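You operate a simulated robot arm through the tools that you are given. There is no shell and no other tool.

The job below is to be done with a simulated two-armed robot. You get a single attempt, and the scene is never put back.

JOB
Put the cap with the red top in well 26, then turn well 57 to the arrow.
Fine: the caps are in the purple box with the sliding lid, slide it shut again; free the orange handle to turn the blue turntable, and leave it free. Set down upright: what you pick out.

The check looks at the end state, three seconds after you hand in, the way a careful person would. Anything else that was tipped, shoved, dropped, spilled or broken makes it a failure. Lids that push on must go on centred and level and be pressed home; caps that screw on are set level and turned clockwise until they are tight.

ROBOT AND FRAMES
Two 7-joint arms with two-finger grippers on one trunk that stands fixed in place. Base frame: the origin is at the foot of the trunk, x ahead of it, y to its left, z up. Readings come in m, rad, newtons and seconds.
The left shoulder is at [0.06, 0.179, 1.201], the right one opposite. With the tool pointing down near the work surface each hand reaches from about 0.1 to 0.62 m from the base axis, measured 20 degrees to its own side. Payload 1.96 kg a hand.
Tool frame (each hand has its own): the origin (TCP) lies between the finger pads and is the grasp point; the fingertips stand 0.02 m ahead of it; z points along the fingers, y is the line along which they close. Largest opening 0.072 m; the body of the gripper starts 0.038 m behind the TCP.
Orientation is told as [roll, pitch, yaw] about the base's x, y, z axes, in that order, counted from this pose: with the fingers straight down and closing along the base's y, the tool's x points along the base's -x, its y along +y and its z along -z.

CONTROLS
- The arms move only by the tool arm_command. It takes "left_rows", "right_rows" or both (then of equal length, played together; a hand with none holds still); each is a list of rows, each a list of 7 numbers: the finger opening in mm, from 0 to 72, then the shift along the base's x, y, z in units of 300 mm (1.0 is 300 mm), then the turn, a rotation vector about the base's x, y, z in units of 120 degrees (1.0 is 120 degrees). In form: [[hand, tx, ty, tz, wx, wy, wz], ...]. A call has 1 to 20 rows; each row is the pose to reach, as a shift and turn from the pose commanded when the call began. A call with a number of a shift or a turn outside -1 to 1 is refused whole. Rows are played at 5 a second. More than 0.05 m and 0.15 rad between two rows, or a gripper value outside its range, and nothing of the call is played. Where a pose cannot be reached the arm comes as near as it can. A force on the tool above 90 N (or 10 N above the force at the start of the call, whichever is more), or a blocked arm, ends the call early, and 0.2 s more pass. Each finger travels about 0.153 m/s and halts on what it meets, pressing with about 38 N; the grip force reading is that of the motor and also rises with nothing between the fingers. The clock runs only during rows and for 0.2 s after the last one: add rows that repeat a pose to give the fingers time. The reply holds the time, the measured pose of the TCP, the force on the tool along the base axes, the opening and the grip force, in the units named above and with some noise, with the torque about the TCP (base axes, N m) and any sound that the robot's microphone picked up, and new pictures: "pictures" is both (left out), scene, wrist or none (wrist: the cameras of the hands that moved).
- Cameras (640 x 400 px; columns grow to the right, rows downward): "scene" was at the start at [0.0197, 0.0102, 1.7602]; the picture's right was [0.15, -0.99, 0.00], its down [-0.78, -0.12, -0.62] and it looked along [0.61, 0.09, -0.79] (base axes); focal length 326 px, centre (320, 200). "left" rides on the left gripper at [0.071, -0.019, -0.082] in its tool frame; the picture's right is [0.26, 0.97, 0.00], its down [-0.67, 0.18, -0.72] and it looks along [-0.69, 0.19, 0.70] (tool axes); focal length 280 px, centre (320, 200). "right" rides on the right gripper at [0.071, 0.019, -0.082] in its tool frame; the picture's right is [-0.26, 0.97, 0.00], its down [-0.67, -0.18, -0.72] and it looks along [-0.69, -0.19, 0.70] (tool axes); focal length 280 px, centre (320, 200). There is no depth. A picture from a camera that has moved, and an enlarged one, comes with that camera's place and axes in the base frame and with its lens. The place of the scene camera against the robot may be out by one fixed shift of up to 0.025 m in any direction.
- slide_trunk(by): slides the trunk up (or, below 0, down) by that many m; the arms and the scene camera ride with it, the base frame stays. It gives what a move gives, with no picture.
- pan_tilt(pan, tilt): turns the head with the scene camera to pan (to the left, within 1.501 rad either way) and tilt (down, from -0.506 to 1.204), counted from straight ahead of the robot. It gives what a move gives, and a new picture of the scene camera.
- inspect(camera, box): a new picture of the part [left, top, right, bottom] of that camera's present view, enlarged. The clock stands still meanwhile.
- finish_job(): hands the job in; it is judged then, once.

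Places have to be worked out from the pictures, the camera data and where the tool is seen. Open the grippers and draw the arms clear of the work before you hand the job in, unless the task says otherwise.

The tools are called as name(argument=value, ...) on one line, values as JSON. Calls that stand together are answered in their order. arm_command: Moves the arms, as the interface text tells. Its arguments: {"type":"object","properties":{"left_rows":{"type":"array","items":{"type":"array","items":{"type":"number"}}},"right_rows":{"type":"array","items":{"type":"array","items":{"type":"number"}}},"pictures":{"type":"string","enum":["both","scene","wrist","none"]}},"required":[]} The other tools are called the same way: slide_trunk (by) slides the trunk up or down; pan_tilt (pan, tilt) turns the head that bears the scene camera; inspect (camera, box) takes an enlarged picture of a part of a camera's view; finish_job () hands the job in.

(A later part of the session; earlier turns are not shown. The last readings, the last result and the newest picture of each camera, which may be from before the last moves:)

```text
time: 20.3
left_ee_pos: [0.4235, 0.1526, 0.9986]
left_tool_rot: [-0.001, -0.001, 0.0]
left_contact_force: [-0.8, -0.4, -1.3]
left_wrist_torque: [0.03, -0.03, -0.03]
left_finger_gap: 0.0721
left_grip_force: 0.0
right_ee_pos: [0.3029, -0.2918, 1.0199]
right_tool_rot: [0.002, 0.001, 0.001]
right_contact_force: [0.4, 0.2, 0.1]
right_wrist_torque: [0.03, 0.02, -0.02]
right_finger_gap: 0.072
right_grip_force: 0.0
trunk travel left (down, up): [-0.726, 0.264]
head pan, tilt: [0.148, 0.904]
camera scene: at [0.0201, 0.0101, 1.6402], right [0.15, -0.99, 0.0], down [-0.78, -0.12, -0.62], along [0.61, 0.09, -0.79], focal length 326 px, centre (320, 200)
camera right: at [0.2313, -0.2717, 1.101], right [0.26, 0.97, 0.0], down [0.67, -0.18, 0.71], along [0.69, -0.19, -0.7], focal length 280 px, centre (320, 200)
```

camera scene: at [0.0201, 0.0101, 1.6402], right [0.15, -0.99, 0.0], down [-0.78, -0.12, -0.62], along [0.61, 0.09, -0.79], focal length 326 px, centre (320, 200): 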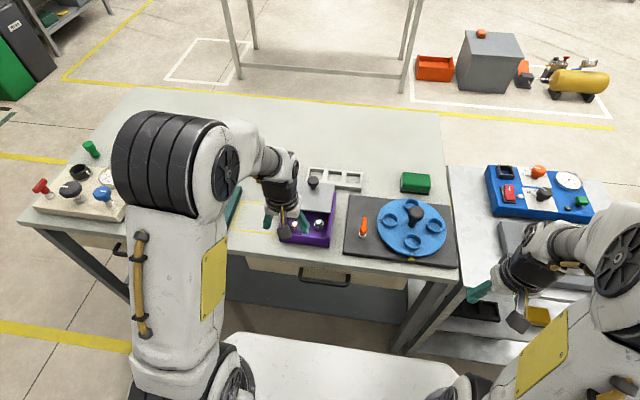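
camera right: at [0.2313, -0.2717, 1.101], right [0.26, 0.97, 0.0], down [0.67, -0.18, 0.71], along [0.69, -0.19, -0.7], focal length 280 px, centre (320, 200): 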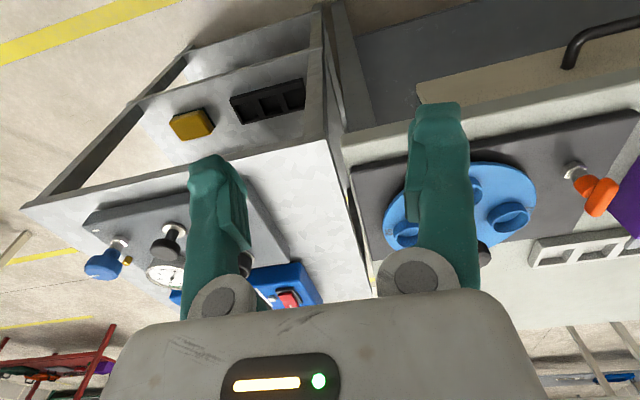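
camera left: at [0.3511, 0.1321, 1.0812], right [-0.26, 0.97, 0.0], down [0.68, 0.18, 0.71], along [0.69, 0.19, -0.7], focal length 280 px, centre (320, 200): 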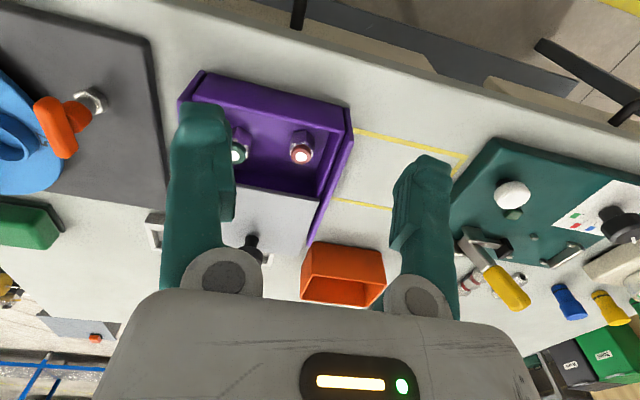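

The turntable and handle are now unobstructed in the scene camera; I zoom in for a clean reference.

inspect(camera="scene", box=[340, 190, 460, 270])

inspect(camera="scene", box=[345, 205, 385, 245])

inspect(camera="scene", box=[390, 220, 440, 265])

```text
5.00 times, centred on (400, 230) of scene
camera zoom: at [0.0201, 0.0101, 1.6402], right [0.15, -0.99, 0.0], down [-0.78, -0.12, -0.62], along [0.61, 0.09, -0.79], focal length 1629 px, centre (-80, 50)
```

zoom: 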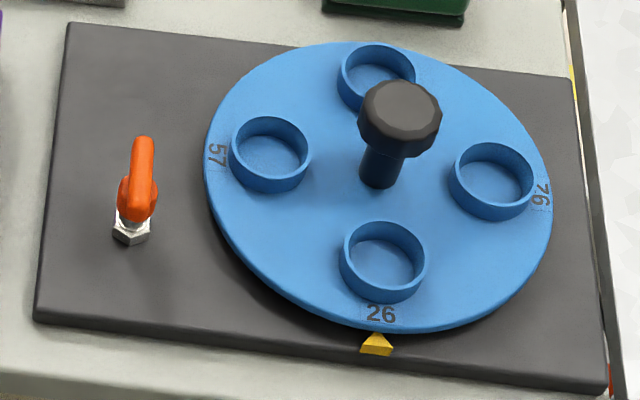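

```text
10.00 times, centred on (365, 225) of scene
camera zoom: at [0.0201, 0.0101, 1.6402], right [0.15, -0.99, 0.0], down [-0.78, -0.12, -0.62], along [0.61, 0.09, -0.79], focal length 3258 px, centre (-130, -50)
```

zoom: 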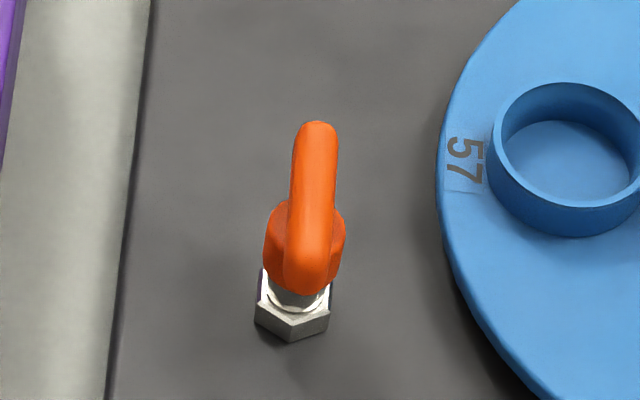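

```text
8.89 times, centred on (415, 242) of scene
camera zoom: at [0.0201, 0.0101, 1.6402], right [0.15, -0.99, 0.0], down [-0.78, -0.12, -0.62], along [0.61, 0.09, -0.79], focal length 2896 px, centre (-524, -178)
```

zoom: 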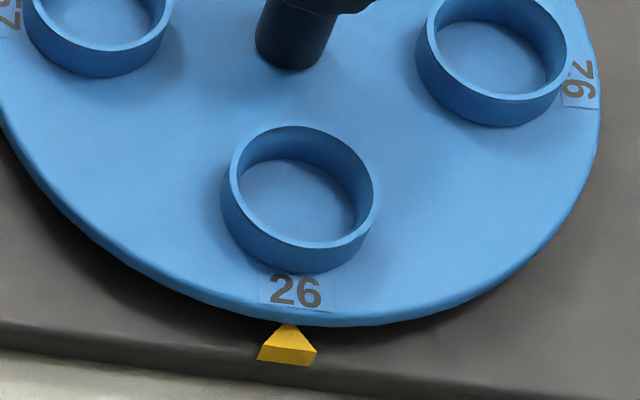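

The wells are rings with about 41 mm inside diameter and about 10 mm tall, so the 27 mm cap has ample room; well 26 is at the arrow, 57 on the left. Now I swing the left hand, yawed -63.5°, over towards well 26 at a safe height to test the reach.

arm_command(left_rows=[[72, 0.02, -0.1, 0, 0, 0, -0.053], [72, 0.04, -0.2, 0, 0, 0, -0.106], [72, 0.06, -0.3, 0, 0, 0, -0.159], [72, 0.08, -0.4, 0, 0, 0, -0.212], [72, 0.1, -0.5, 0, 0, 0, -0.265], [72, 0.12, -0.6, 0, 0, 0, -0.318], [72, 0.14, -0.7, 0, 0, 0, -0.371], [72, 0.16, -0.8, 0, 0, 0, -0.424], [72, 0.18, -0.9, -0.03, 0, 0, -0.477], [72, 0.2, -1.0, -0.06, 0, 0, -0.529], [72, 0.2, -1.0, -0.06, 0, 0, -0.529]], pictures="both")

```text
time: 22.7
left_ee_pos: [0.472, -0.108, 0.9917]
left_tool_rot: [0.0, 0.002, -0.963]
left_contact_force: [0.0, 0.0, -1.3]
left_wrist_torque: [-0.01, -0.02, 0.0]
left_finger_gap: 0.0722
left_grip_force: 0.1
left hand out of reach, approached as far as the arm can: row 9, 10, 11
right_ee_pos: [0.3029, -0.2922, 1.0202]
right_tool_rot: [0.002, 0.0, 0.0]
right_contact_force: [-0.1, 0.9, -0.5]
right_wrist_torque: [0.0, -0.02, 0.0]
right_finger_gap: 0.0719
right_grip_force: 0.0
trunk travel left (down, up): [-0.726, 0.264]
head pan, tilt: [0.148, 0.904]
camera scene: at [0.0198, 0.0095, 1.6402], right [0.15, -0.99, 0.0], down [-0.78, -0.12, -0.62], along [0.61, 0.09, -0.79], focal length 326 px, centre (320, 200)
camera left: at [0.4146, -0.062, 1.0741], right [0.64, 0.77, 0.0], down [0.54, -0.45, 0.72], along [0.55, -0.46, -0.7], focal length 280 px, centre (320, 200)
```

scene: 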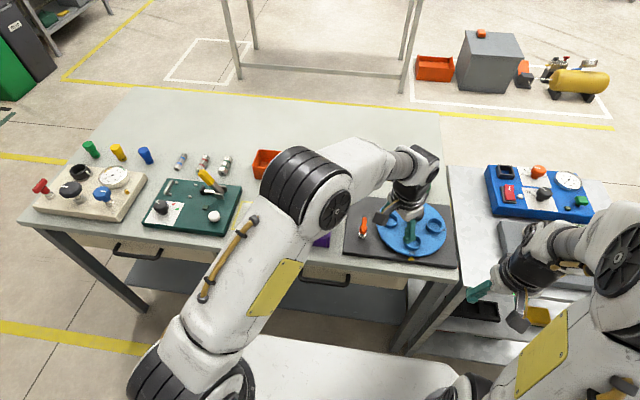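
left: 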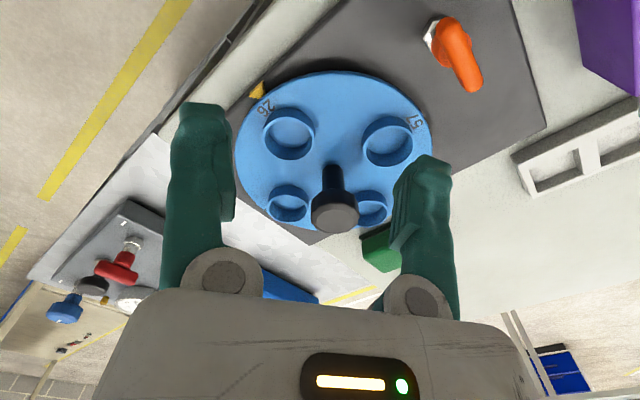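

The left hand stops short of well 26 (at y=-0.108). The right hand with a forward tilt can reach into the box instead, and leaning that way keeps it off the left wall. I retreat the left hand to its own side first.

arm_command(left_rows=[[72, -0.04, 0.1, 0.02, 0, 0, 0.046], [72, -0.08, 0.2, 0.04, 0, 0, 0.092], [72, -0.14, 0.3, 0.06, 0, 0, 0.138], [72, -0.2, 0.4, 0.08, 0, 0, 0.184], [72, -0.26, 0.5, 0.1, 0, 0, 0.23], [72, -0.32, 0.6, 0.12, 0, 0, 0.276], [72, -0.38, 0.7, 0.14, 0, 0, 0.322], [72, -0.44, 0.8, 0.16, 0, 0, 0.368], [72, -0.5, 0.9, 0.18, 0, 0, 0.414], [72, -0.56, 1.0, 0.2, 0, 0, 0.46]], pictures="none")

arm_command(left_rows=[[72, 0, 0.1, 0, 0, 0, 0], [72, 0, 0.2, 0, 0, 0, 0], [72, 0, 0.3, 0, 0, 0, 0], [72, 0, 0.4, 0, 0, 0, 0]], pictures="both")

```text
time: 24.9
left_ee_pos: [0.3051, 0.1936, 1.0549]
left_tool_rot: [0.001, -0.001, 0.003]
left_contact_force: [-0.6, -1.0, -0.4]
left_wrist_torque: [0.01, -0.03, 0.0]
left_finger_gap: 0.072
left_grip_force: 0.1
right_ee_pos: [0.3032, -0.2917, 1.0199]
right_tool_rot: [0.001, -0.001, 0.0]
right_contact_force: [0.7, 0.4, 0.9]
right_wrist_torque: [-0.02, -0.03, 0.0]
right_finger_gap: 0.0721
right_grip_force: 0.0
trunk travel left (down, up): [-0.726, 0.264]
head pan, tilt: [0.148, 0.904]
```

```text
time: 25.9
left_ee_pos: [0.3034, 0.3131, 1.0514]
left_tool_rot: [-0.003, -0.001, 0.0]
left_contact_force: [0.2, 0.3, 0.4]
left_wrist_torque: [-0.02, -0.02, 0.0]
left_finger_gap: 0.072
left_grip_force: 0.1
right_ee_pos: [0.3029, -0.2913, 1.0192]
right_tool_rot: [0.001, -0.002, 0.0]
right_contact_force: [-1.9, 0.2, -0.5]
right_wrist_torque: [0.02, -0.04, -0.06]
right_finger_gap: 0.0722
right_grip_force: 0.0
trunk travel left (down, up): [-0.726, 0.264]
head pan, tilt: [0.148, 0.904]
camera scene: at [0.0197, 0.0114, 1.6402], right [0.15, -0.99, 0.0], down [-0.78, -0.12, -0.62], along [0.61, 0.09, -0.79], focal length 326 px, centre (320, 200)
camera left: at [0.2314, 0.2938, 1.134], right [-0.26, 0.96, 0.0], down [0.67, 0.18, 0.72], along [0.69, 0.19, -0.7], focal length 280 px, centre (320, 200)
```

scene: 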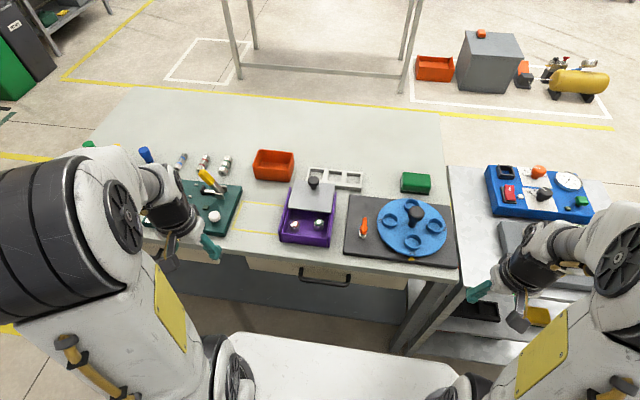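
left: 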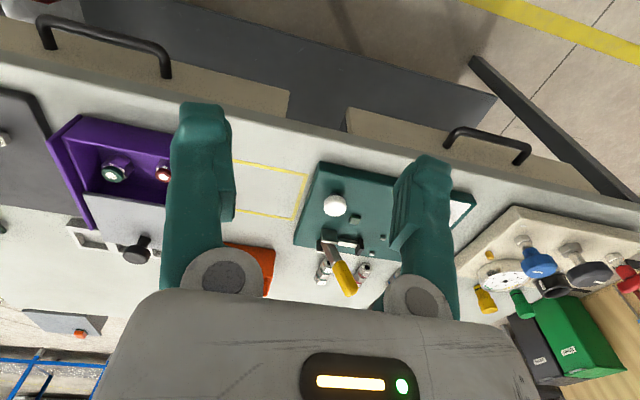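

Nothing is disturbed. I now bring the right hand towards the box in the pick orientation: tilted 15° and yawed +56.5°, so its pads match a pair of hex flats.

arm_command(right_rows=[[72, 0.03, 0.09, 0, 0.0056, -0.0104, 0.0426], [72, 0.06, 0.18, 0, 0.0112, -0.0209, 0.0851], [72, 0.09, 0.27, 0, 0.0168, -0.0313, 0.1277], [72, 0.12, 0.36, 0, 0.0224, -0.0417, 0.1702], [72, 0.15, 0.45, -0.01, 0.028, -0.0521, 0.2128], [72, 0.18, 0.54, -0.02, 0.0336, -0.0626, 0.2553], [72, 0.21, 0.63, -0.03, 0.0392, -0.073, 0.2979], [72, 0.24, 0.72, -0.04, 0.0448, -0.0834, 0.3404], [72, 0.27, 0.81, -0.05, 0.0504, -0.0938, 0.383], [72, 0.3, 0.9, -0.06, 0.056, -0.1043, 0.4255], [72, 0.33, 0.97, -0.067, 0.0616, -0.1147, 0.4681], [72, 0.33, 0.97, -0.067, 0.0616, -0.1147, 0.4681]], pictures="both")

```text
time: 28.5
left_ee_pos: [0.3035, 0.3108, 1.0534]
left_tool_rot: [0.001, 0.0, 0.0]
left_contact_force: [-0.3, 1.1, 0.3]
left_wrist_torque: [0.0, -0.01, 0.02]
left_finger_gap: 0.0717
left_grip_force: 0.1
right_ee_pos: [0.4016, -0.0003, 1.0002]
right_tool_rot: [0.002, -0.263, 0.988]
right_contact_force: [0.3, 0.0, -0.1]
right_wrist_torque: [-0.01, 0.0, 0.01]
right_finger_gap: 0.0722
right_grip_force: 0.0
trunk travel left (down, up): [-0.726, 0.264]
head pan, tilt: [0.148, 0.904]
camera scene: at [0.0193, 0.01, 1.6402], right [0.15, -0.99, 0.0], down [-0.78, -0.12, -0.62], along [0.61, 0.09, -0.79], focal length 326 px, centre (320, 200)
camera right: at [0.3355, -0.0636, 1.0605], right [-0.67, 0.74, 0.07], down [0.41, 0.29, 0.87], along [0.62, 0.61, -0.5], focal length 280 px, centre (320, 200)
```

scene: 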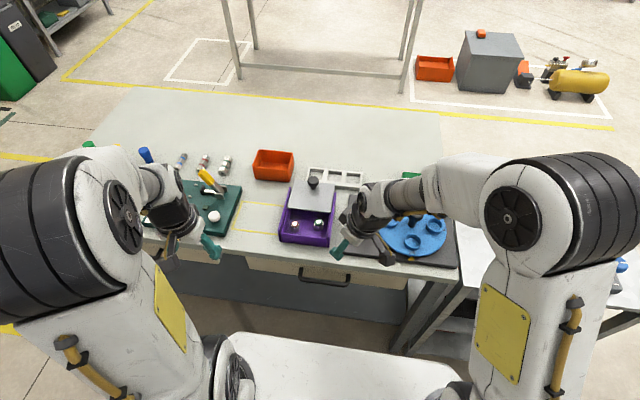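
right: 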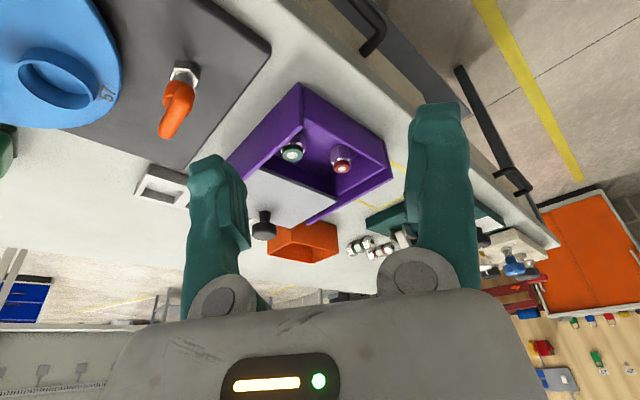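

The tool is at pitch -0.263, yaw 0.988 as planned. I go to a hover above the red cap, with the TCP at about (0.517, 0.156, 0.93), and set the opening to 36 mm.

arm_command(right_rows=[[60, 0.06, 0.08, -0.02, 0, 0, 0], [50, 0.12, 0.16, -0.04, 0, 0, 0], [40, 0.18, 0.25, -0.08, 0, 0, 0], [36, 0.25, 0.34, -0.12, 0, 0, 0], [36, 0.32, 0.43, -0.18, 0, 0, 0], [36, 0.385, 0.52, -0.233, 0, 0, 0], [36, 0.385, 0.52, -0.233, 0, 0, 0]], pictures="both")

inspect(camera="right", box=[200, 0, 440, 200])

inspect(camera="scene", box=[260, 180, 360, 260])

```text
time: 30.1
left_ee_pos: [0.303, 0.311, 1.0541]
left_tool_rot: [-0.001, -0.001, 0.002]
left_contact_force: [-0.6, -0.3, -0.2]
left_wrist_torque: [0.02, -0.02, 0.02]
left_finger_gap: 0.0721
left_grip_force: 0.0
right_ee_pos: [0.5182, 0.1545, 0.9308]
right_tool_rot: [0.001, -0.262, 0.986]
right_contact_force: [0.4, 0.1, -0.8]
right_wrist_torque: [0.04, -0.06, 0.0]
right_finger_gap: 0.036
right_grip_force: 0.1
trunk travel left (down, up): [-0.726, 0.264]
head pan, tilt: [0.148, 0.904]
camera scene: at [0.0189, 0.0096, 1.6403], right [0.15, -0.99, 0.0], down [-0.78, -0.12, -0.62], along [0.61, 0.09, -0.79], focal length 326 px, centre (320, 200)
camera right: at [0.4509, 0.092, 0.9918], right [-0.67, 0.74, 0.07], down [0.41, 0.29, 0.87], along [0.62, 0.6, -0.5], focal length 280 px, centre (320, 200)
```

scene: 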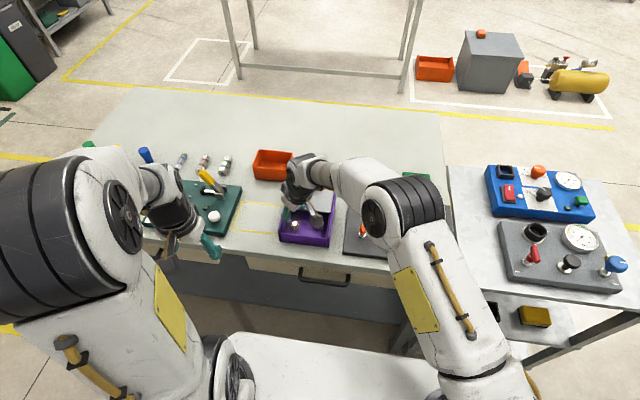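
right: 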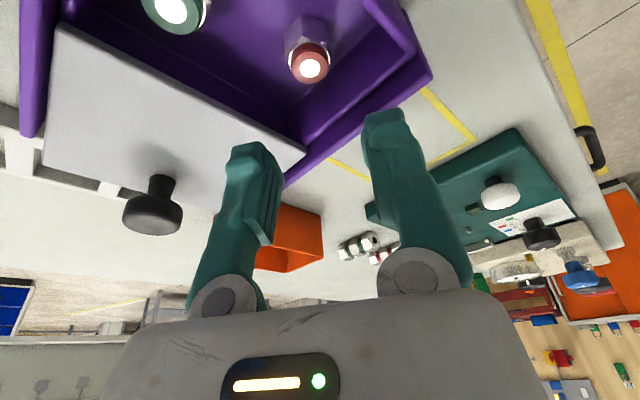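

```text
2.00 times, centred on (320, 100) of right
camera zoom: at [0.4509, 0.092, 0.9918], right [-0.67, 0.74, 0.07], down [0.41, 0.29, 0.87], along [0.62, 0.6, -0.5], focal length 561 px, centre (320, 400)
```

zoom: 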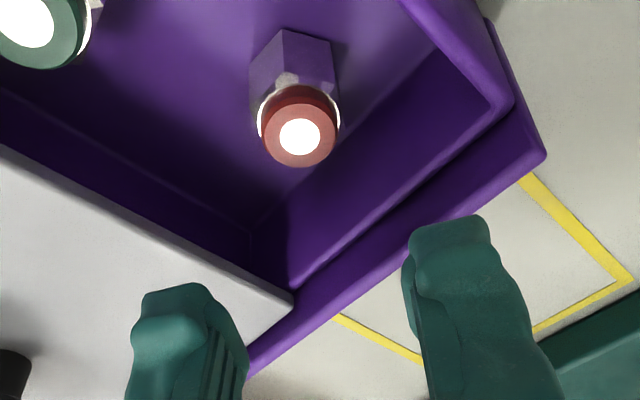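

```text
5.00 times, centred on (310, 220) of scene
camera zoom: at [0.0189, 0.0096, 1.6403], right [0.15, -0.99, 0.0], down [-0.78, -0.12, -0.62], along [0.61, 0.09, -0.79], focal length 1629 px, centre (370, 100)
```

zoom: 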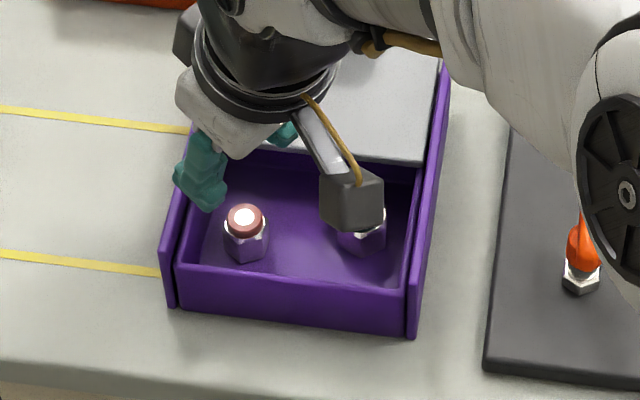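

The right camera confirms the cap top at (0.520, 0.159). The fingers will pass about 4 mm clear of the left wall, so I lower straight down to TCP z≈0.859 with the 36 mm opening and check before closing.

arm_command(right_rows=[[36, -0.003, 0.004, -0.05, 0, 0, 0], [36, -0.003, 0.004, -0.1, 0, 0, 0], [36, -0.003, 0.004, -0.15, 0, 0, 0], [36, -0.003, 0.004, -0.2, 0, 0, 0], [36, -0.003, 0.004, -0.24, 0, 0, 0], [36, -0.003, 0.004, -0.24, 0, 0, 0]], pictures="wrist")

inspect(camera="right", box=[200, 60, 440, 260])

inspect(camera="scene", box=[270, 190, 350, 254])

inspect(camera="left", box=[40, 90, 260, 280])

```text
time: 31.5
left_ee_pos: [0.3029, 0.312, 1.0529]
left_tool_rot: [0.001, 0.0, 0.002]
left_contact_force: [-0.8, -0.3, 0.1]
left_wrist_torque: [0.03, -0.05, -0.01]
left_finger_gap: 0.0719
left_grip_force: 0.0
right_ee_pos: [0.5173, 0.1573, 0.8587]
right_tool_rot: [0.001, -0.26, 0.985]
right_contact_force: [0.2, -2.7, 1.3]
right_wrist_torque: [0.0, 0.0, 0.06]
right_finger_gap: 0.035
right_grip_force: 0.0
trunk travel left (down, up): [-0.726, 0.264]
head pan, tilt: [0.148, 0.904]
camera right: at [0.4505, 0.0941, 0.9186], right [-0.67, 0.74, 0.07], down [0.41, 0.29, 0.87], along [0.62, 0.6, -0.5], focal length 280 px, centre (320, 200)
```

right: 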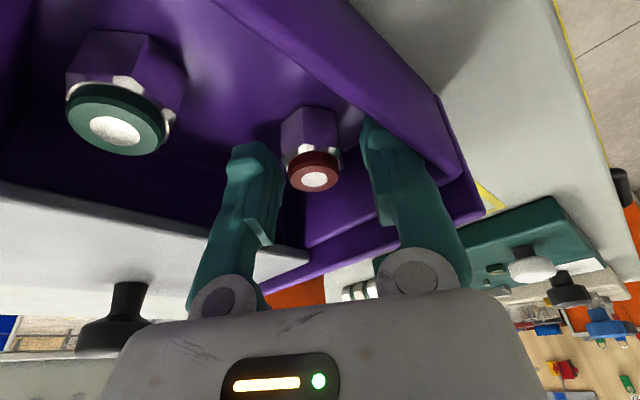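

```text
2.00 times, centred on (320, 160) of right
camera zoom: at [0.4505, 0.0941, 0.9186], right [-0.67, 0.74, 0.07], down [0.41, 0.29, 0.87], along [0.62, 0.6, -0.5], focal length 561 px, centre (320, 280)
```

zoom: 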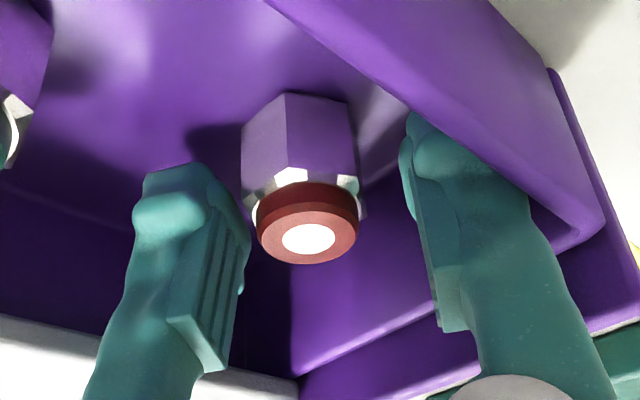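

```text
6.25 times, centred on (310, 222) of scene
camera zoom: at [0.0195, 0.0098, 1.6402], right [0.15, -0.99, 0.0], down [-0.78, -0.12, -0.62], along [0.61, 0.09, -0.79], focal length 2036 px, centre (382, 62)
```

zoom: 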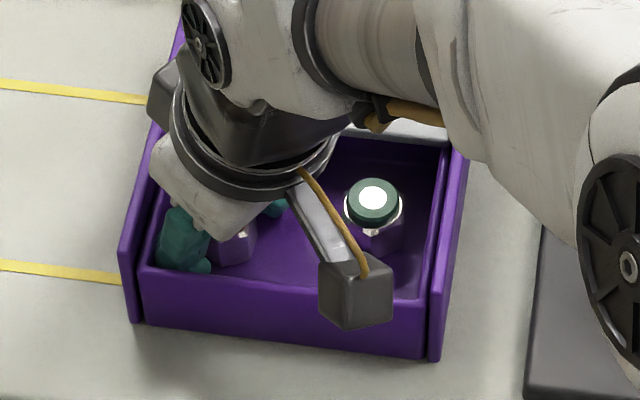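

```text
2.11 times, centred on (150, 185) of left
camera zoom: at [0.2315, 0.2923, 1.1344], right [-0.26, 0.96, 0.0], down [0.67, 0.18, 0.72], along [0.69, 0.19, -0.7], focal length 590 px, centre (678, 232)
```

zoom: 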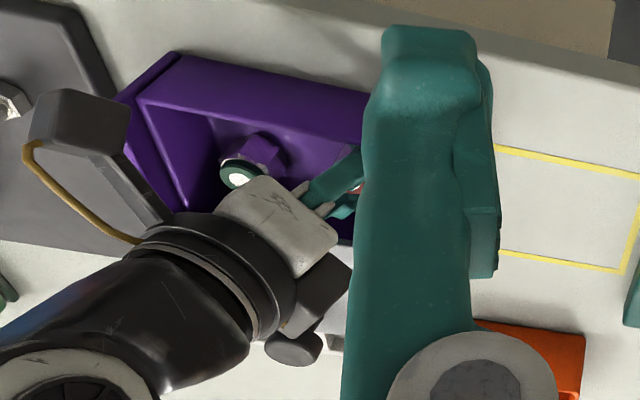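

The fingers straddle the cap inside the box; there is only a 2.7 N touch. I close gently on the hex flats.

arm_command(right_rows=[[30, 0, 0, 0, 0, 0, 0], [26, 0, 0, 0, 0, 0, 0], [23, 0, 0, 0, 0, 0, 0], [20, 0, 0, 0, 0, 0, 0], [18, 0, 0, 0, 0, 0, 0], [18, 0, 0, 0, 0, 0, 0]], pictures="wrist")

inspect(camera="right", box=[200, 60, 440, 260])

```text
time: 32.9
left_ee_pos: [0.3031, 0.3127, 1.0531]
left_tool_rot: [0.0, 0.0, 0.001]
left_contact_force: [0.1, 0.6, 0.1]
left_wrist_torque: [0.0, -0.01, -0.02]
left_finger_gap: 0.072
left_grip_force: 0.1
right_ee_pos: [0.5168, 0.1587, 0.8586]
right_tool_rot: [0.0, -0.262, 0.985]
right_contact_force: [-0.8, 0.8, 0.6]
right_wrist_torque: [0.03, 0.0, -0.01]
right_finger_gap: 0.0226
right_grip_force: 37.9
trunk travel left (down, up): [-0.726, 0.264]
head pan, tilt: [0.148, 0.904]
camera right: at [0.4506, 0.0946, 0.9188], right [-0.67, 0.74, 0.07], down [0.41, 0.29, 0.87], along [0.62, 0.6, -0.5], focal length 280 px, centre (320, 200)
```

right: 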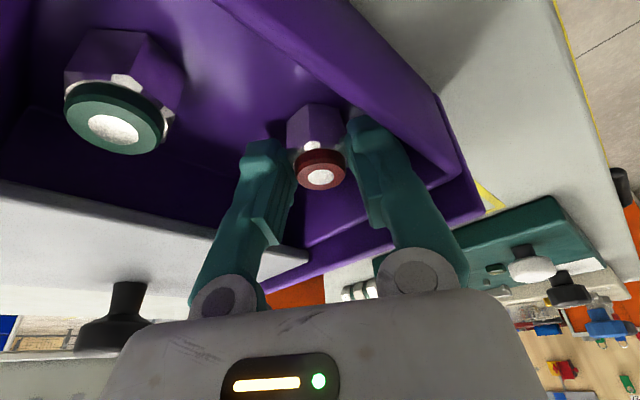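

```text
2.00 times, centred on (320, 160) of right
camera zoom: at [0.4506, 0.0946, 0.9188], right [-0.67, 0.74, 0.07], down [0.41, 0.29, 0.87], along [0.62, 0.6, -0.5], focal length 561 px, centre (320, 280)
```

zoom: 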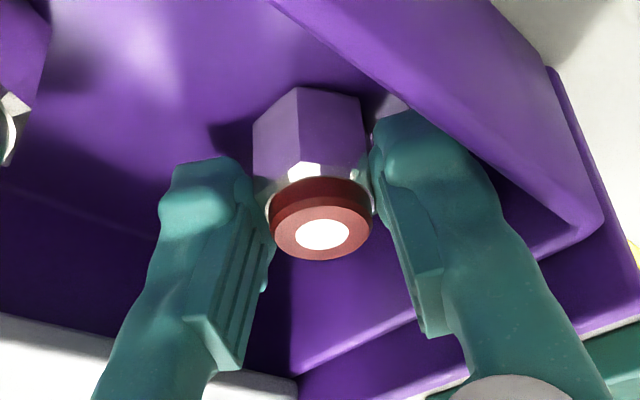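

Gripped at 22.6 mm, matching the hex flats, with negligible side force. I lift straight up.

arm_command(right_rows=[[18, 0, 0, 0.03, 0, 0, 0], [18, 0, 0, 0.08, 0, 0, 0], [18, 0, 0, 0.15, 0, 0, 0], [18, 0, 0, 0.22, 0, 0, 0], [18, 0, 0, 0.3, 0, 0, 0], [18, 0, 0, 0.3, 0, 0, 0]], pictures="both")

inspect(camera="right", box=[200, 60, 440, 260])

inspect(camera="scene", box=[270, 190, 350, 254])

```text
time: 34.3
left_ee_pos: [0.304, 0.312, 1.0523]
left_tool_rot: [0.0, -0.001, 0.002]
left_contact_force: [-0.2, -0.4, -0.5]
left_wrist_torque: [-0.02, 0.0, -0.02]
left_finger_gap: 0.0722
left_grip_force: 0.0
right_ee_pos: [0.5155, 0.1563, 0.9485]
right_tool_rot: [0.002, -0.261, 0.987]
right_contact_force: [-1.0, -0.5, 0.6]
right_wrist_torque: [-0.01, -0.01, 0.01]
right_finger_gap: 0.0181
right_grip_force: 0.0
trunk travel left (down, up): [-0.726, 0.264]
head pan, tilt: [0.148, 0.904]
camera scene: at [0.0201, 0.0104, 1.6402], right [0.15, -0.99, 0.0], down [-0.78, -0.12, -0.62], along [0.61, 0.09, -0.79], focal length 326 px, centre (320, 200)
camera right: at [0.4494, 0.0928, 1.0089], right [-0.67, 0.74, 0.07], down [0.41, 0.29, 0.87], along [0.62, 0.6, -0.5], focal length 280 px, centre (320, 200)
```

scene: 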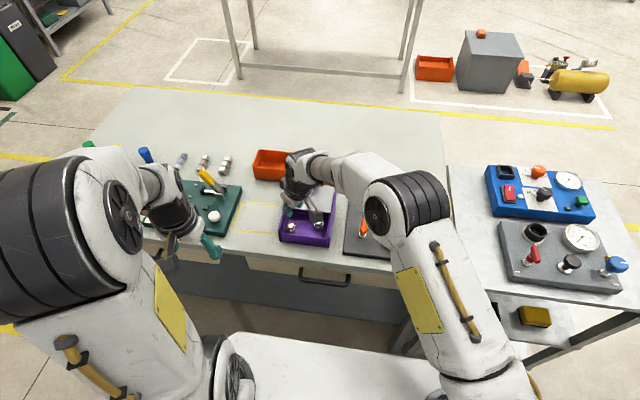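
right: 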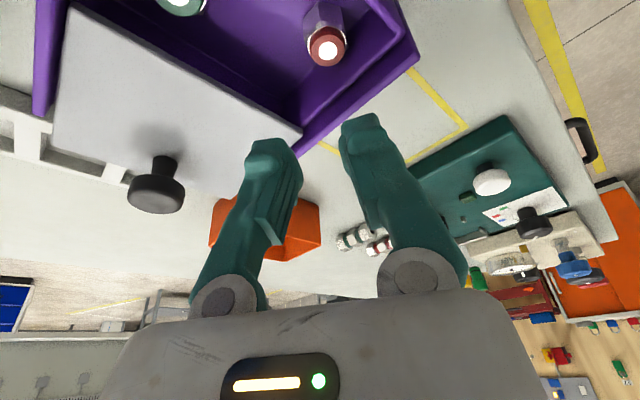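

```text
2.00 times, centred on (320, 160) of right
camera zoom: at [0.4494, 0.0928, 1.0089], right [-0.67, 0.74, 0.07], down [0.41, 0.29, 0.87], along [0.62, 0.6, -0.5], focal length 561 px, centre (320, 280)
```

zoom: 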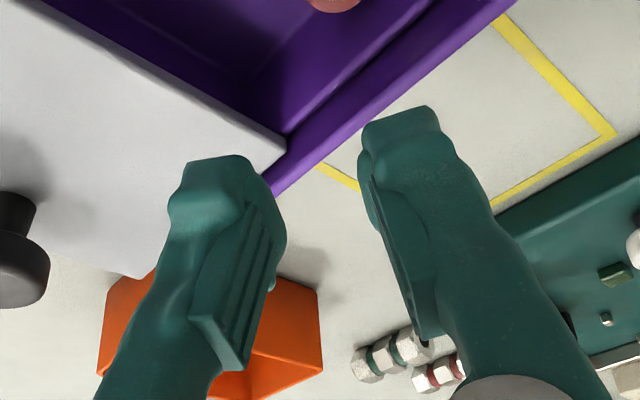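

```text
6.25 times, centred on (310, 222) of scene
camera zoom: at [0.0201, 0.0104, 1.6402], right [0.15, -0.99, 0.0], down [-0.78, -0.12, -0.62], along [0.61, 0.09, -0.79], focal length 2036 px, centre (382, 62)
```

zoom: 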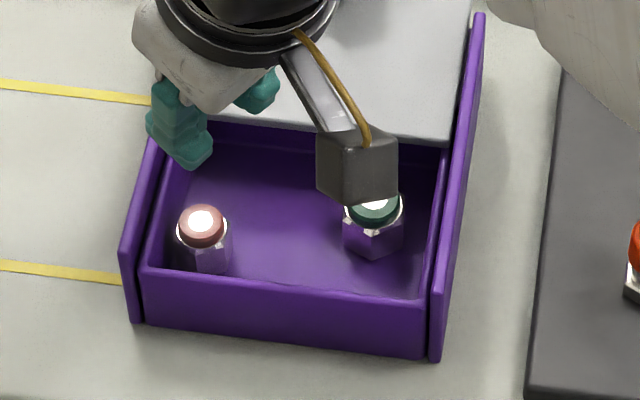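

The fingers slipped off; the cap is still standing upright in the box, but moved a little. I zoom in to locate it anew before gripping lower.

inspect(camera="right", box=[270, 0, 400, 80])

inspect(camera="scene", box=[280, 212, 320, 240])

inspect(camera="left", box=[40, 90, 200, 200])

```text
4.92 times, centred on (335, 40) of right
camera zoom: at [0.4494, 0.0928, 1.0089], right [-0.67, 0.74, 0.07], down [0.41, 0.29, 0.87], along [0.62, 0.6, -0.5], focal length 1380 px, centre (246, 988)
```

zoom: 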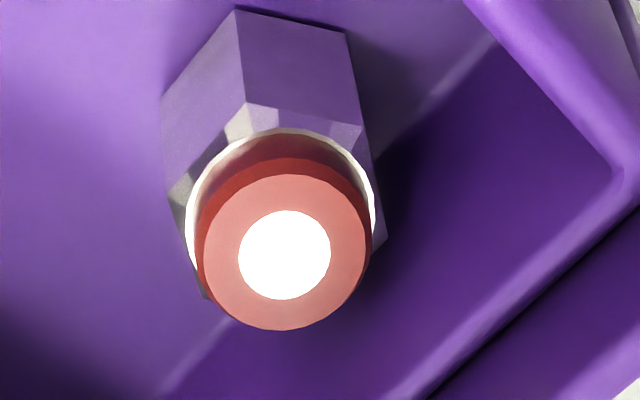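

```text
14.29 times, centred on (300, 226) of scene
camera zoom: at [0.0201, 0.0104, 1.6402], right [0.15, -0.99, 0.0], down [-0.78, -0.12, -0.62], along [0.61, 0.09, -0.79], focal length 4655 px, centre (606, -171)
```

zoom: 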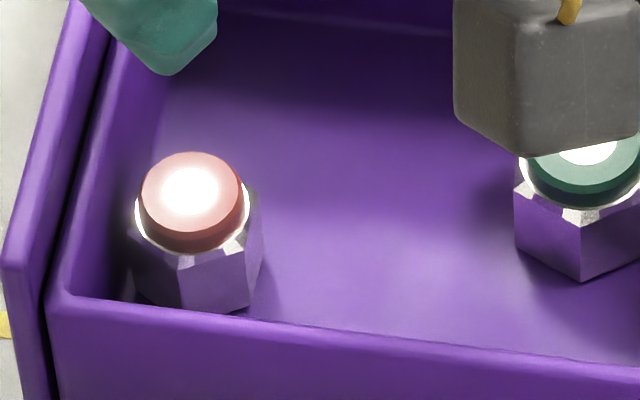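

```text
3.64 times, centred on (120, 145) of left
camera zoom: at [0.2319, 0.2927, 1.1342], right [-0.26, 0.96, 0.0], down [0.67, 0.18, 0.72], along [0.69, 0.19, -0.7], focal length 1020 px, centre (1047, 400)
```

zoom: 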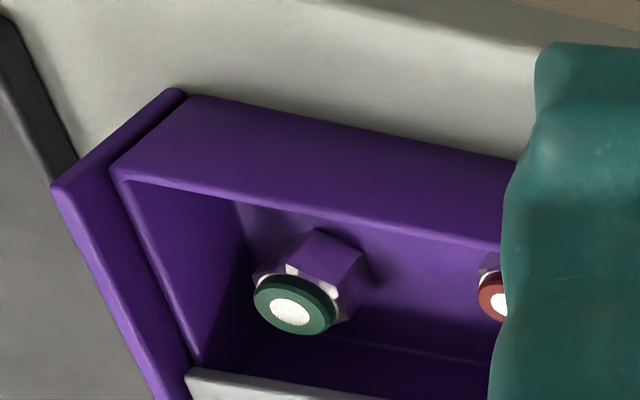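

The cap now stands upright at about (0.511, 0.168), close to the near-left corner, so fingers fit only along x. I raise slightly, turn the hand to yaw 90° with a 20° lean, and check the pose before descending.

arm_command(right_rows=[[32, -0.003, 0.003, 0.02, 0.008, -0.0024, 0.0558], [32, -0.006, 0.006, 0.02, 0.0162, -0.0049, 0.1116], [32, -0.01, 0.01, 0.02, 0.0243, -0.0073, 0.1674], [32, -0.014, 0.014, 0.01, 0.0324, -0.0098, 0.2232], [32, -0.017, 0.017, 0.0, 0.0405, -0.0122, 0.279], [32, -0.017, 0.017, -0.05, 0.0405, -0.0122, 0.279], [32, -0.017, 0.017, -0.05, 0.0405, -0.0122, 0.279]], pictures="wrist")

inspect(camera="right", box=[220, 0, 420, 160])

```text
time: 35.9
left_ee_pos: [0.3048, 0.3129, 1.0525]
left_tool_rot: [-0.001, -0.001, 0.002]
left_contact_force: [0.2, -0.9, 0.6]
left_wrist_torque: [-0.01, 0.0, 0.02]
left_finger_gap: 0.0721
left_grip_force: 0.1
right_ee_pos: [0.5106, 0.1623, 0.9338]
right_tool_rot: [0.001, -0.349, 1.572]
right_contact_force: [-0.3, -0.3, 0.8]
right_wrist_torque: [0.0, -0.05, -0.01]
right_finger_gap: 0.0318
right_grip_force: 0.0
trunk travel left (down, up): [-0.726, 0.264]
head pan, tilt: [0.148, 0.904]
camera right: at [0.4909, 0.0682, 0.9857], right [-0.97, 0.24, 0.09], down [0.18, 0.39, 0.9], along [0.19, 0.89, -0.42], focal length 280 px, centre (320, 200)
```

right: 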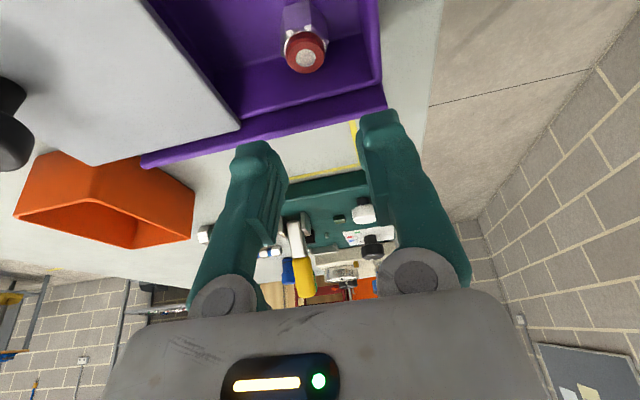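

```text
2.50 times, centred on (320, 80) of right
camera zoom: at [0.4909, 0.0682, 0.9857], right [-0.97, 0.24, 0.09], down [0.18, 0.39, 0.9], along [0.19, 0.89, -0.42], focal length 701 px, centre (320, 500)
```

zoom: 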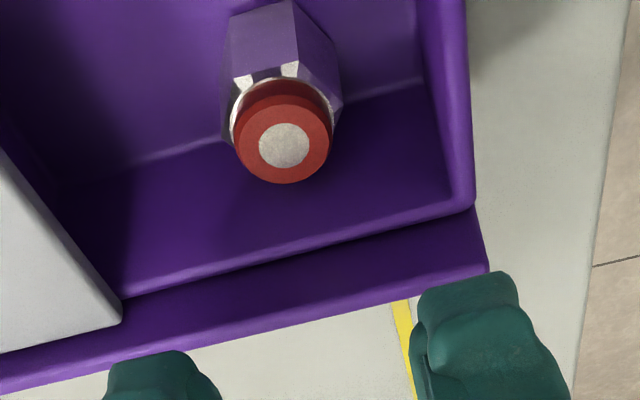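

This view puts the cap at (0.511, 0.167), near wall at x≈0.480 and left wall at y≈0.1815, so a 32 mm opening along x fits with about 3 mm or more on each side. I descend slowly.

arm_command(right_rows=[[32, 0.001, -0.006, -0.06, 0, 0, 0], [32, 0.001, -0.006, -0.12, 0, 0, 0], [32, 0.001, -0.006, -0.17, 0, 0, 0], [32, 0.001, -0.006, -0.22, 0, 0, 0], [32, 0.001, -0.006, -0.25, 0, 0, 0], [32, 0.001, -0.006, -0.262, 0, 0, 0], [32, 0.001, -0.006, -0.262, 0, 0, 0]], pictures="wrist")

inspect(camera="right", box=[200, 60, 440, 260])

```text
time: 37.0
left_ee_pos: [0.3029, 0.3117, 1.0529]
left_tool_rot: [-0.001, 0.0, 0.001]
left_contact_force: [1.2, 0.4, 0.2]
left_wrist_torque: [0.02, 0.05, 0.02]
left_finger_gap: 0.072
left_grip_force: 0.0
right_ee_pos: [0.5174, 0.1635, 0.8719]
right_tool_rot: [-0.016, -0.366, 1.57]
right_contact_force: [-0.6, -0.3, -0.8]
right_wrist_torque: [0.06, -0.07, -0.02]
right_finger_gap: 0.0316
right_grip_force: 0.1
trunk travel left (down, up): [-0.726, 0.264]
head pan, tilt: [0.148, 0.904]
stopped in row 5 (right hand): the force on the tool passed its limit at 102 N (the readings are from after the stop); the commanded pose is now the measured one
camera right: at [0.4954, 0.0682, 0.9217], right [-0.96, 0.25, 0.08], down [0.17, 0.37, 0.91], along [0.2, 0.89, -0.4], focal length 280 px, centre (320, 200)
```

right: 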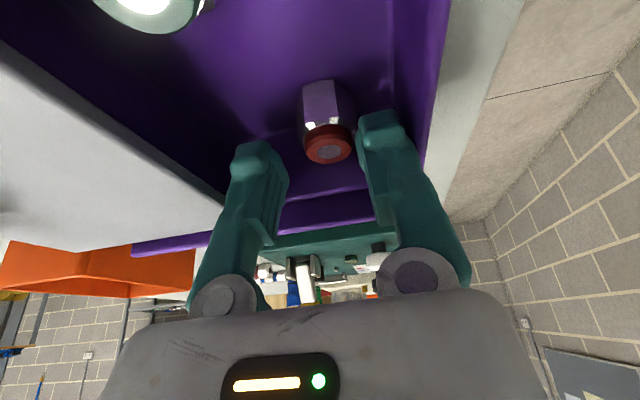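

```text
2.00 times, centred on (320, 160) of right
camera zoom: at [0.4954, 0.0682, 0.9217], right [-0.96, 0.25, 0.08], down [0.17, 0.37, 0.91], along [0.2, 0.89, -0.4], focal length 561 px, centre (320, 280)
```

zoom: 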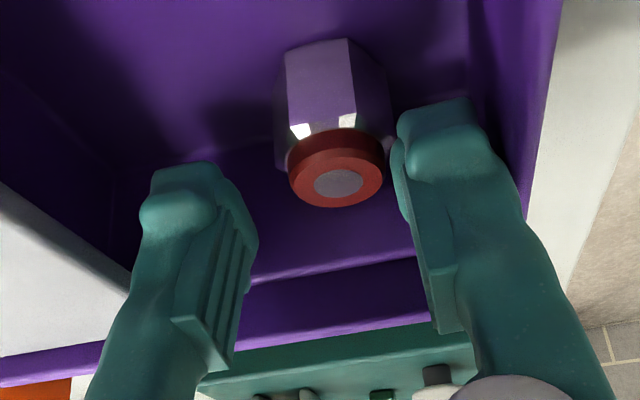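

The descent stopped on a force spike: the near finger's outer flank, which flares above the tip, evidently met the near wall. I lift straight up at once and check that the box, the lid and the caps are unmoved.

arm_command(right_rows=[[32, 0, -0.005, 0.05, 0, 0, 0], [32, 0, -0.01, 0.12, 0, 0, 0], [32, 0, -0.015, 0.2, 0, 0, 0], [32, 0, -0.015, 0.26, 0, 0, 0], [32, 0, -0.015, 0.26, 0, 0, 0]], pictures="both")

inspect(camera="scene", box=[250, 160, 380, 260])

inspect(camera="right", box=[200, 0, 440, 160])

```text
time: 38.2
left_ee_pos: [0.3042, 0.3132, 1.0527]
left_tool_rot: [0.0, -0.001, 0.0]
left_contact_force: [-0.2, -0.4, -0.7]
left_wrist_torque: [-0.02, 0.02, 0.01]
left_finger_gap: 0.0719
left_grip_force: 0.0
right_ee_pos: [0.5181, 0.1586, 0.9506]
right_tool_rot: [-0.017, -0.366, 1.57]
right_contact_force: [-0.2, 0.3, -0.6]
right_wrist_torque: [0.0, 0.02, 0.01]
right_finger_gap: 0.0318
right_grip_force: 0.1
trunk travel left (down, up): [-0.726, 0.264]
head pan, tilt: [0.148, 0.904]
camera scene: at [0.0206, 0.0107, 1.6402], right [0.15, -0.99, 0.0], down [-0.78, -0.12, -0.62], along [0.61, 0.09, -0.79], focal length 326 px, centre (320, 200)
camera right: at [0.4975, 0.0645, 1.0005], right [-0.96, 0.25, 0.08], down [0.17, 0.37, 0.91], along [0.2, 0.89, -0.4], focal length 280 px, centre (320, 200)
```

scene: 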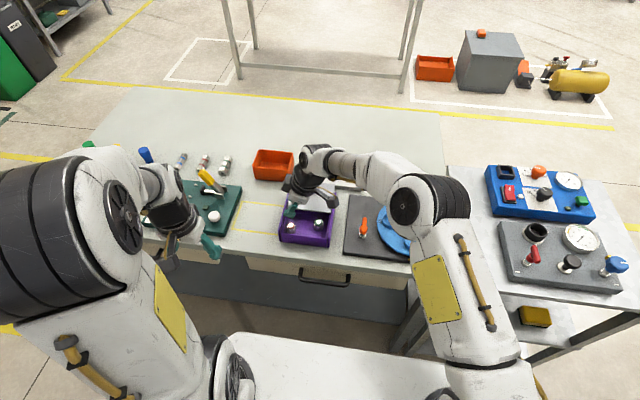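
right: 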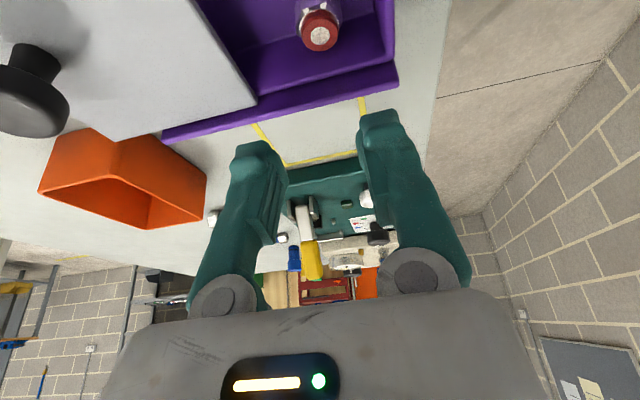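

```text
4.00 times, centred on (315, 210) of scene
camera zoom: at [0.0206, 0.0107, 1.6402], right [0.15, -0.99, 0.0], down [-0.78, -0.12, -0.62], along [0.61, 0.09, -0.79], focal length 1303 px, centre (340, 160)
```

zoom: 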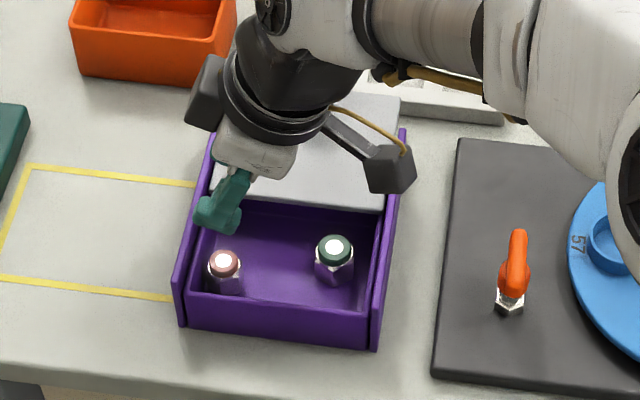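

```text
2.50 times, centred on (320, 80) of right
camera zoom: at [0.4975, 0.0645, 1.0005], right [-0.96, 0.25, 0.08], down [0.17, 0.37, 0.91], along [0.2, 0.89, -0.4], focal length 701 px, centre (320, 500)
```

zoom: 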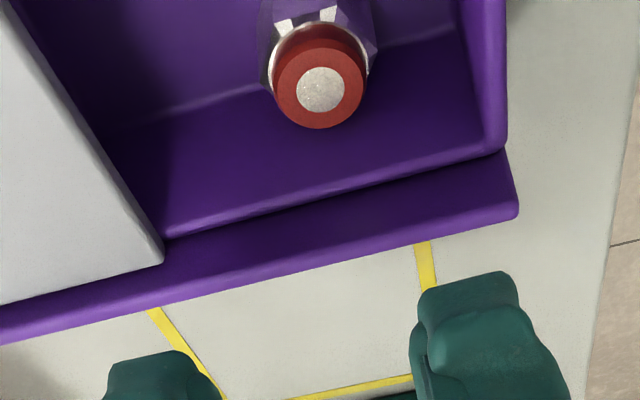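

The box and lid have not shifted and both caps stand upright. The fingers are in fact about 20 mm thick, which explains the contact, so I shift the hand 6 mm further from the near wall, set 30 mm opening, correct the small tilt error, and come down to just above the cap's hex to check.

arm_command(right_rows=[[30, -0.005, 0.006, -0.03, -0.0081, 0.0076, 0.0029], [30, -0.005, 0.006, -0.08, -0.0081, 0.0076, 0.0029], [30, -0.005, 0.006, -0.14, -0.0081, 0.0076, 0.0029], [30, -0.005, 0.006, -0.2, -0.0081, 0.0076, 0.0029], [30, -0.005, 0.006, -0.235, -0.0081, 0.0076, 0.0029], [30, -0.005, 0.006, -0.235, -0.0081, 0.0076, 0.0029]], pictures="wrist")

inspect(camera="right", box=[200, 60, 440, 260])

inspect(camera="scene", box=[270, 195, 350, 255])

```text
time: 39.6
left_ee_pos: [0.3038, 0.3122, 1.0525]
left_tool_rot: [0.0, 0.0, 0.002]
left_contact_force: [0.4, 0.2, 0.2]
left_wrist_torque: [0.01, 0.02, 0.03]
left_finger_gap: 0.0718
left_grip_force: 0.1
right_ee_pos: [0.5175, 0.1586, 0.88]
right_tool_rot: [-0.001, -0.351, 1.571]
right_contact_force: [0.0, -0.2, 0.8]
right_wrist_torque: [-0.02, 0.05, 0.01]
right_finger_gap: 0.03
right_grip_force: 0.1
trunk travel left (down, up): [-0.726, 0.264]
head pan, tilt: [0.148, 0.904]
camera right: at [0.4963, 0.0655, 0.9326], right [-0.96, 0.25, 0.09], down [0.18, 0.39, 0.9], along [0.19, 0.89, -0.42], focal length 280 px, centre (320, 200)
```

right: 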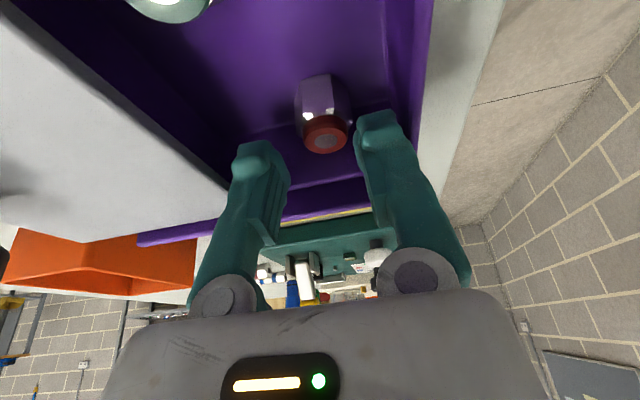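

```text
2.00 times, centred on (320, 160) of right
camera zoom: at [0.4963, 0.0655, 0.9326], right [-0.96, 0.25, 0.09], down [0.18, 0.39, 0.9], along [0.19, 0.89, -0.42], focal length 561 px, centre (320, 280)
```

zoom: 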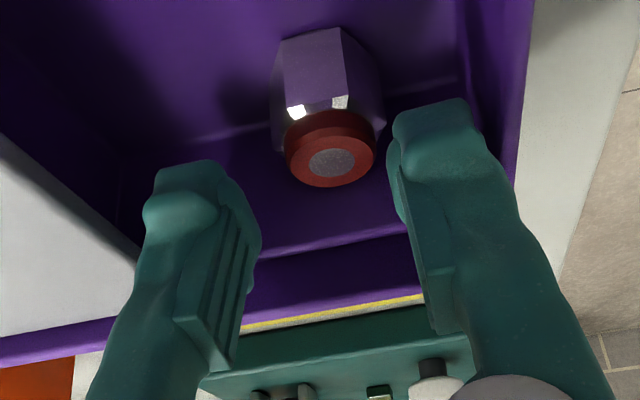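

```text
6.67 times, centred on (310, 225) of scene
camera zoom: at [0.0196, 0.0103, 1.6402], right [0.15, -0.99, 0.0], down [-0.78, -0.12, -0.62], along [0.61, 0.09, -0.79], focal length 2172 px, centre (387, 33)
```

zoom: 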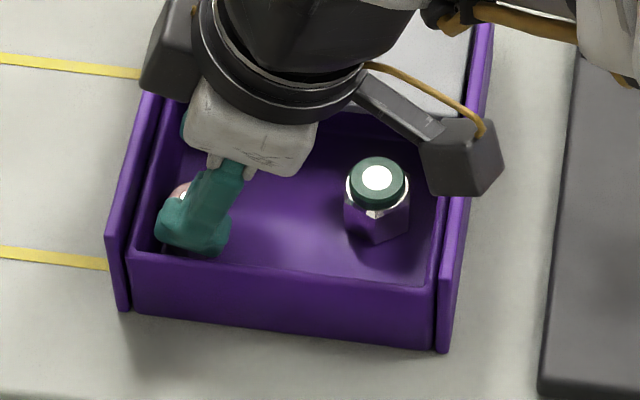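

The cap is at (0.512, 0.166) and the near finger now fits between it and the near wall, with the finger's rounded tip easing the cap a few millimetres away from the wall. I go down in small steps, watching the force.

arm_command(right_rows=[[31, 0, 0.005, -0.01, 0, 0, 0], [31, 0, 0.005, -0.02, 0, 0, 0], [31, 0, 0.005, -0.028, 0, 0, 0]], pictures="wrist")

inspect(camera="right", box=[240, 60, 400, 180])

```text
time: 40.4
left_ee_pos: [0.3046, 0.3121, 1.0533]
left_tool_rot: [-0.001, -0.002, 0.0]
left_contact_force: [0.6, -1.4, 0.3]
left_wrist_torque: [0.0, -0.01, 0.0]
left_finger_gap: 0.0719
left_grip_force: 0.0
right_ee_pos: [0.5172, 0.1619, 0.8716]
right_tool_rot: [-0.001, -0.347, 1.572]
right_contact_force: [0.8, -0.1, -0.3]
right_wrist_torque: [-0.03, -0.01, 0.0]
right_finger_gap: 0.031
right_grip_force: 0.0
trunk travel left (down, up): [-0.726, 0.264]
head pan, tilt: [0.148, 0.904]
camera right: at [0.4969, 0.0676, 0.9242], right [-0.96, 0.25, 0.09], down [0.18, 0.39, 0.9], along [0.19, 0.89, -0.42], focal length 280 px, centre (320, 200)
```

right: 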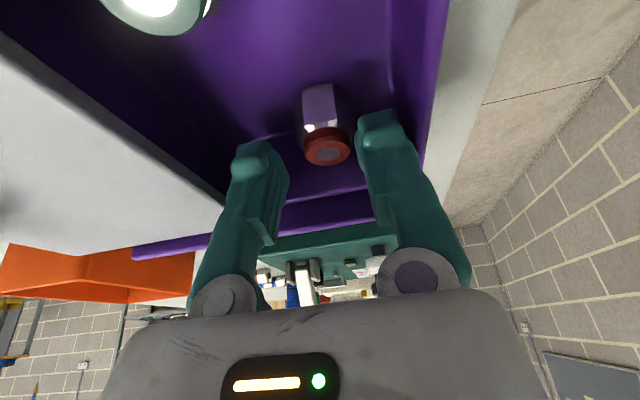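

```text
3.33 times, centred on (320, 120) of right
camera zoom: at [0.4969, 0.0676, 0.9242], right [-0.96, 0.25, 0.09], down [0.18, 0.39, 0.9], along [0.19, 0.89, -0.42], focal length 935 px, centre (320, 467)
```

zoom: 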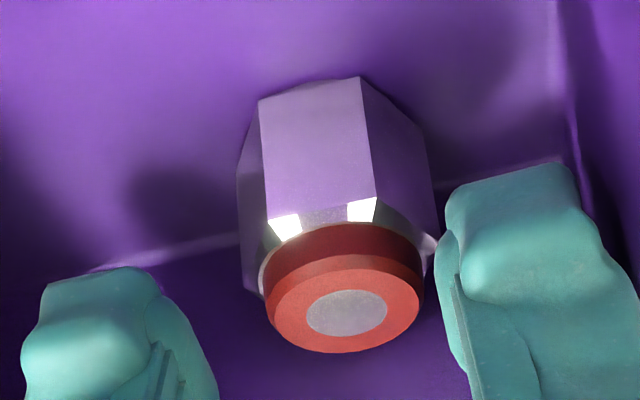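

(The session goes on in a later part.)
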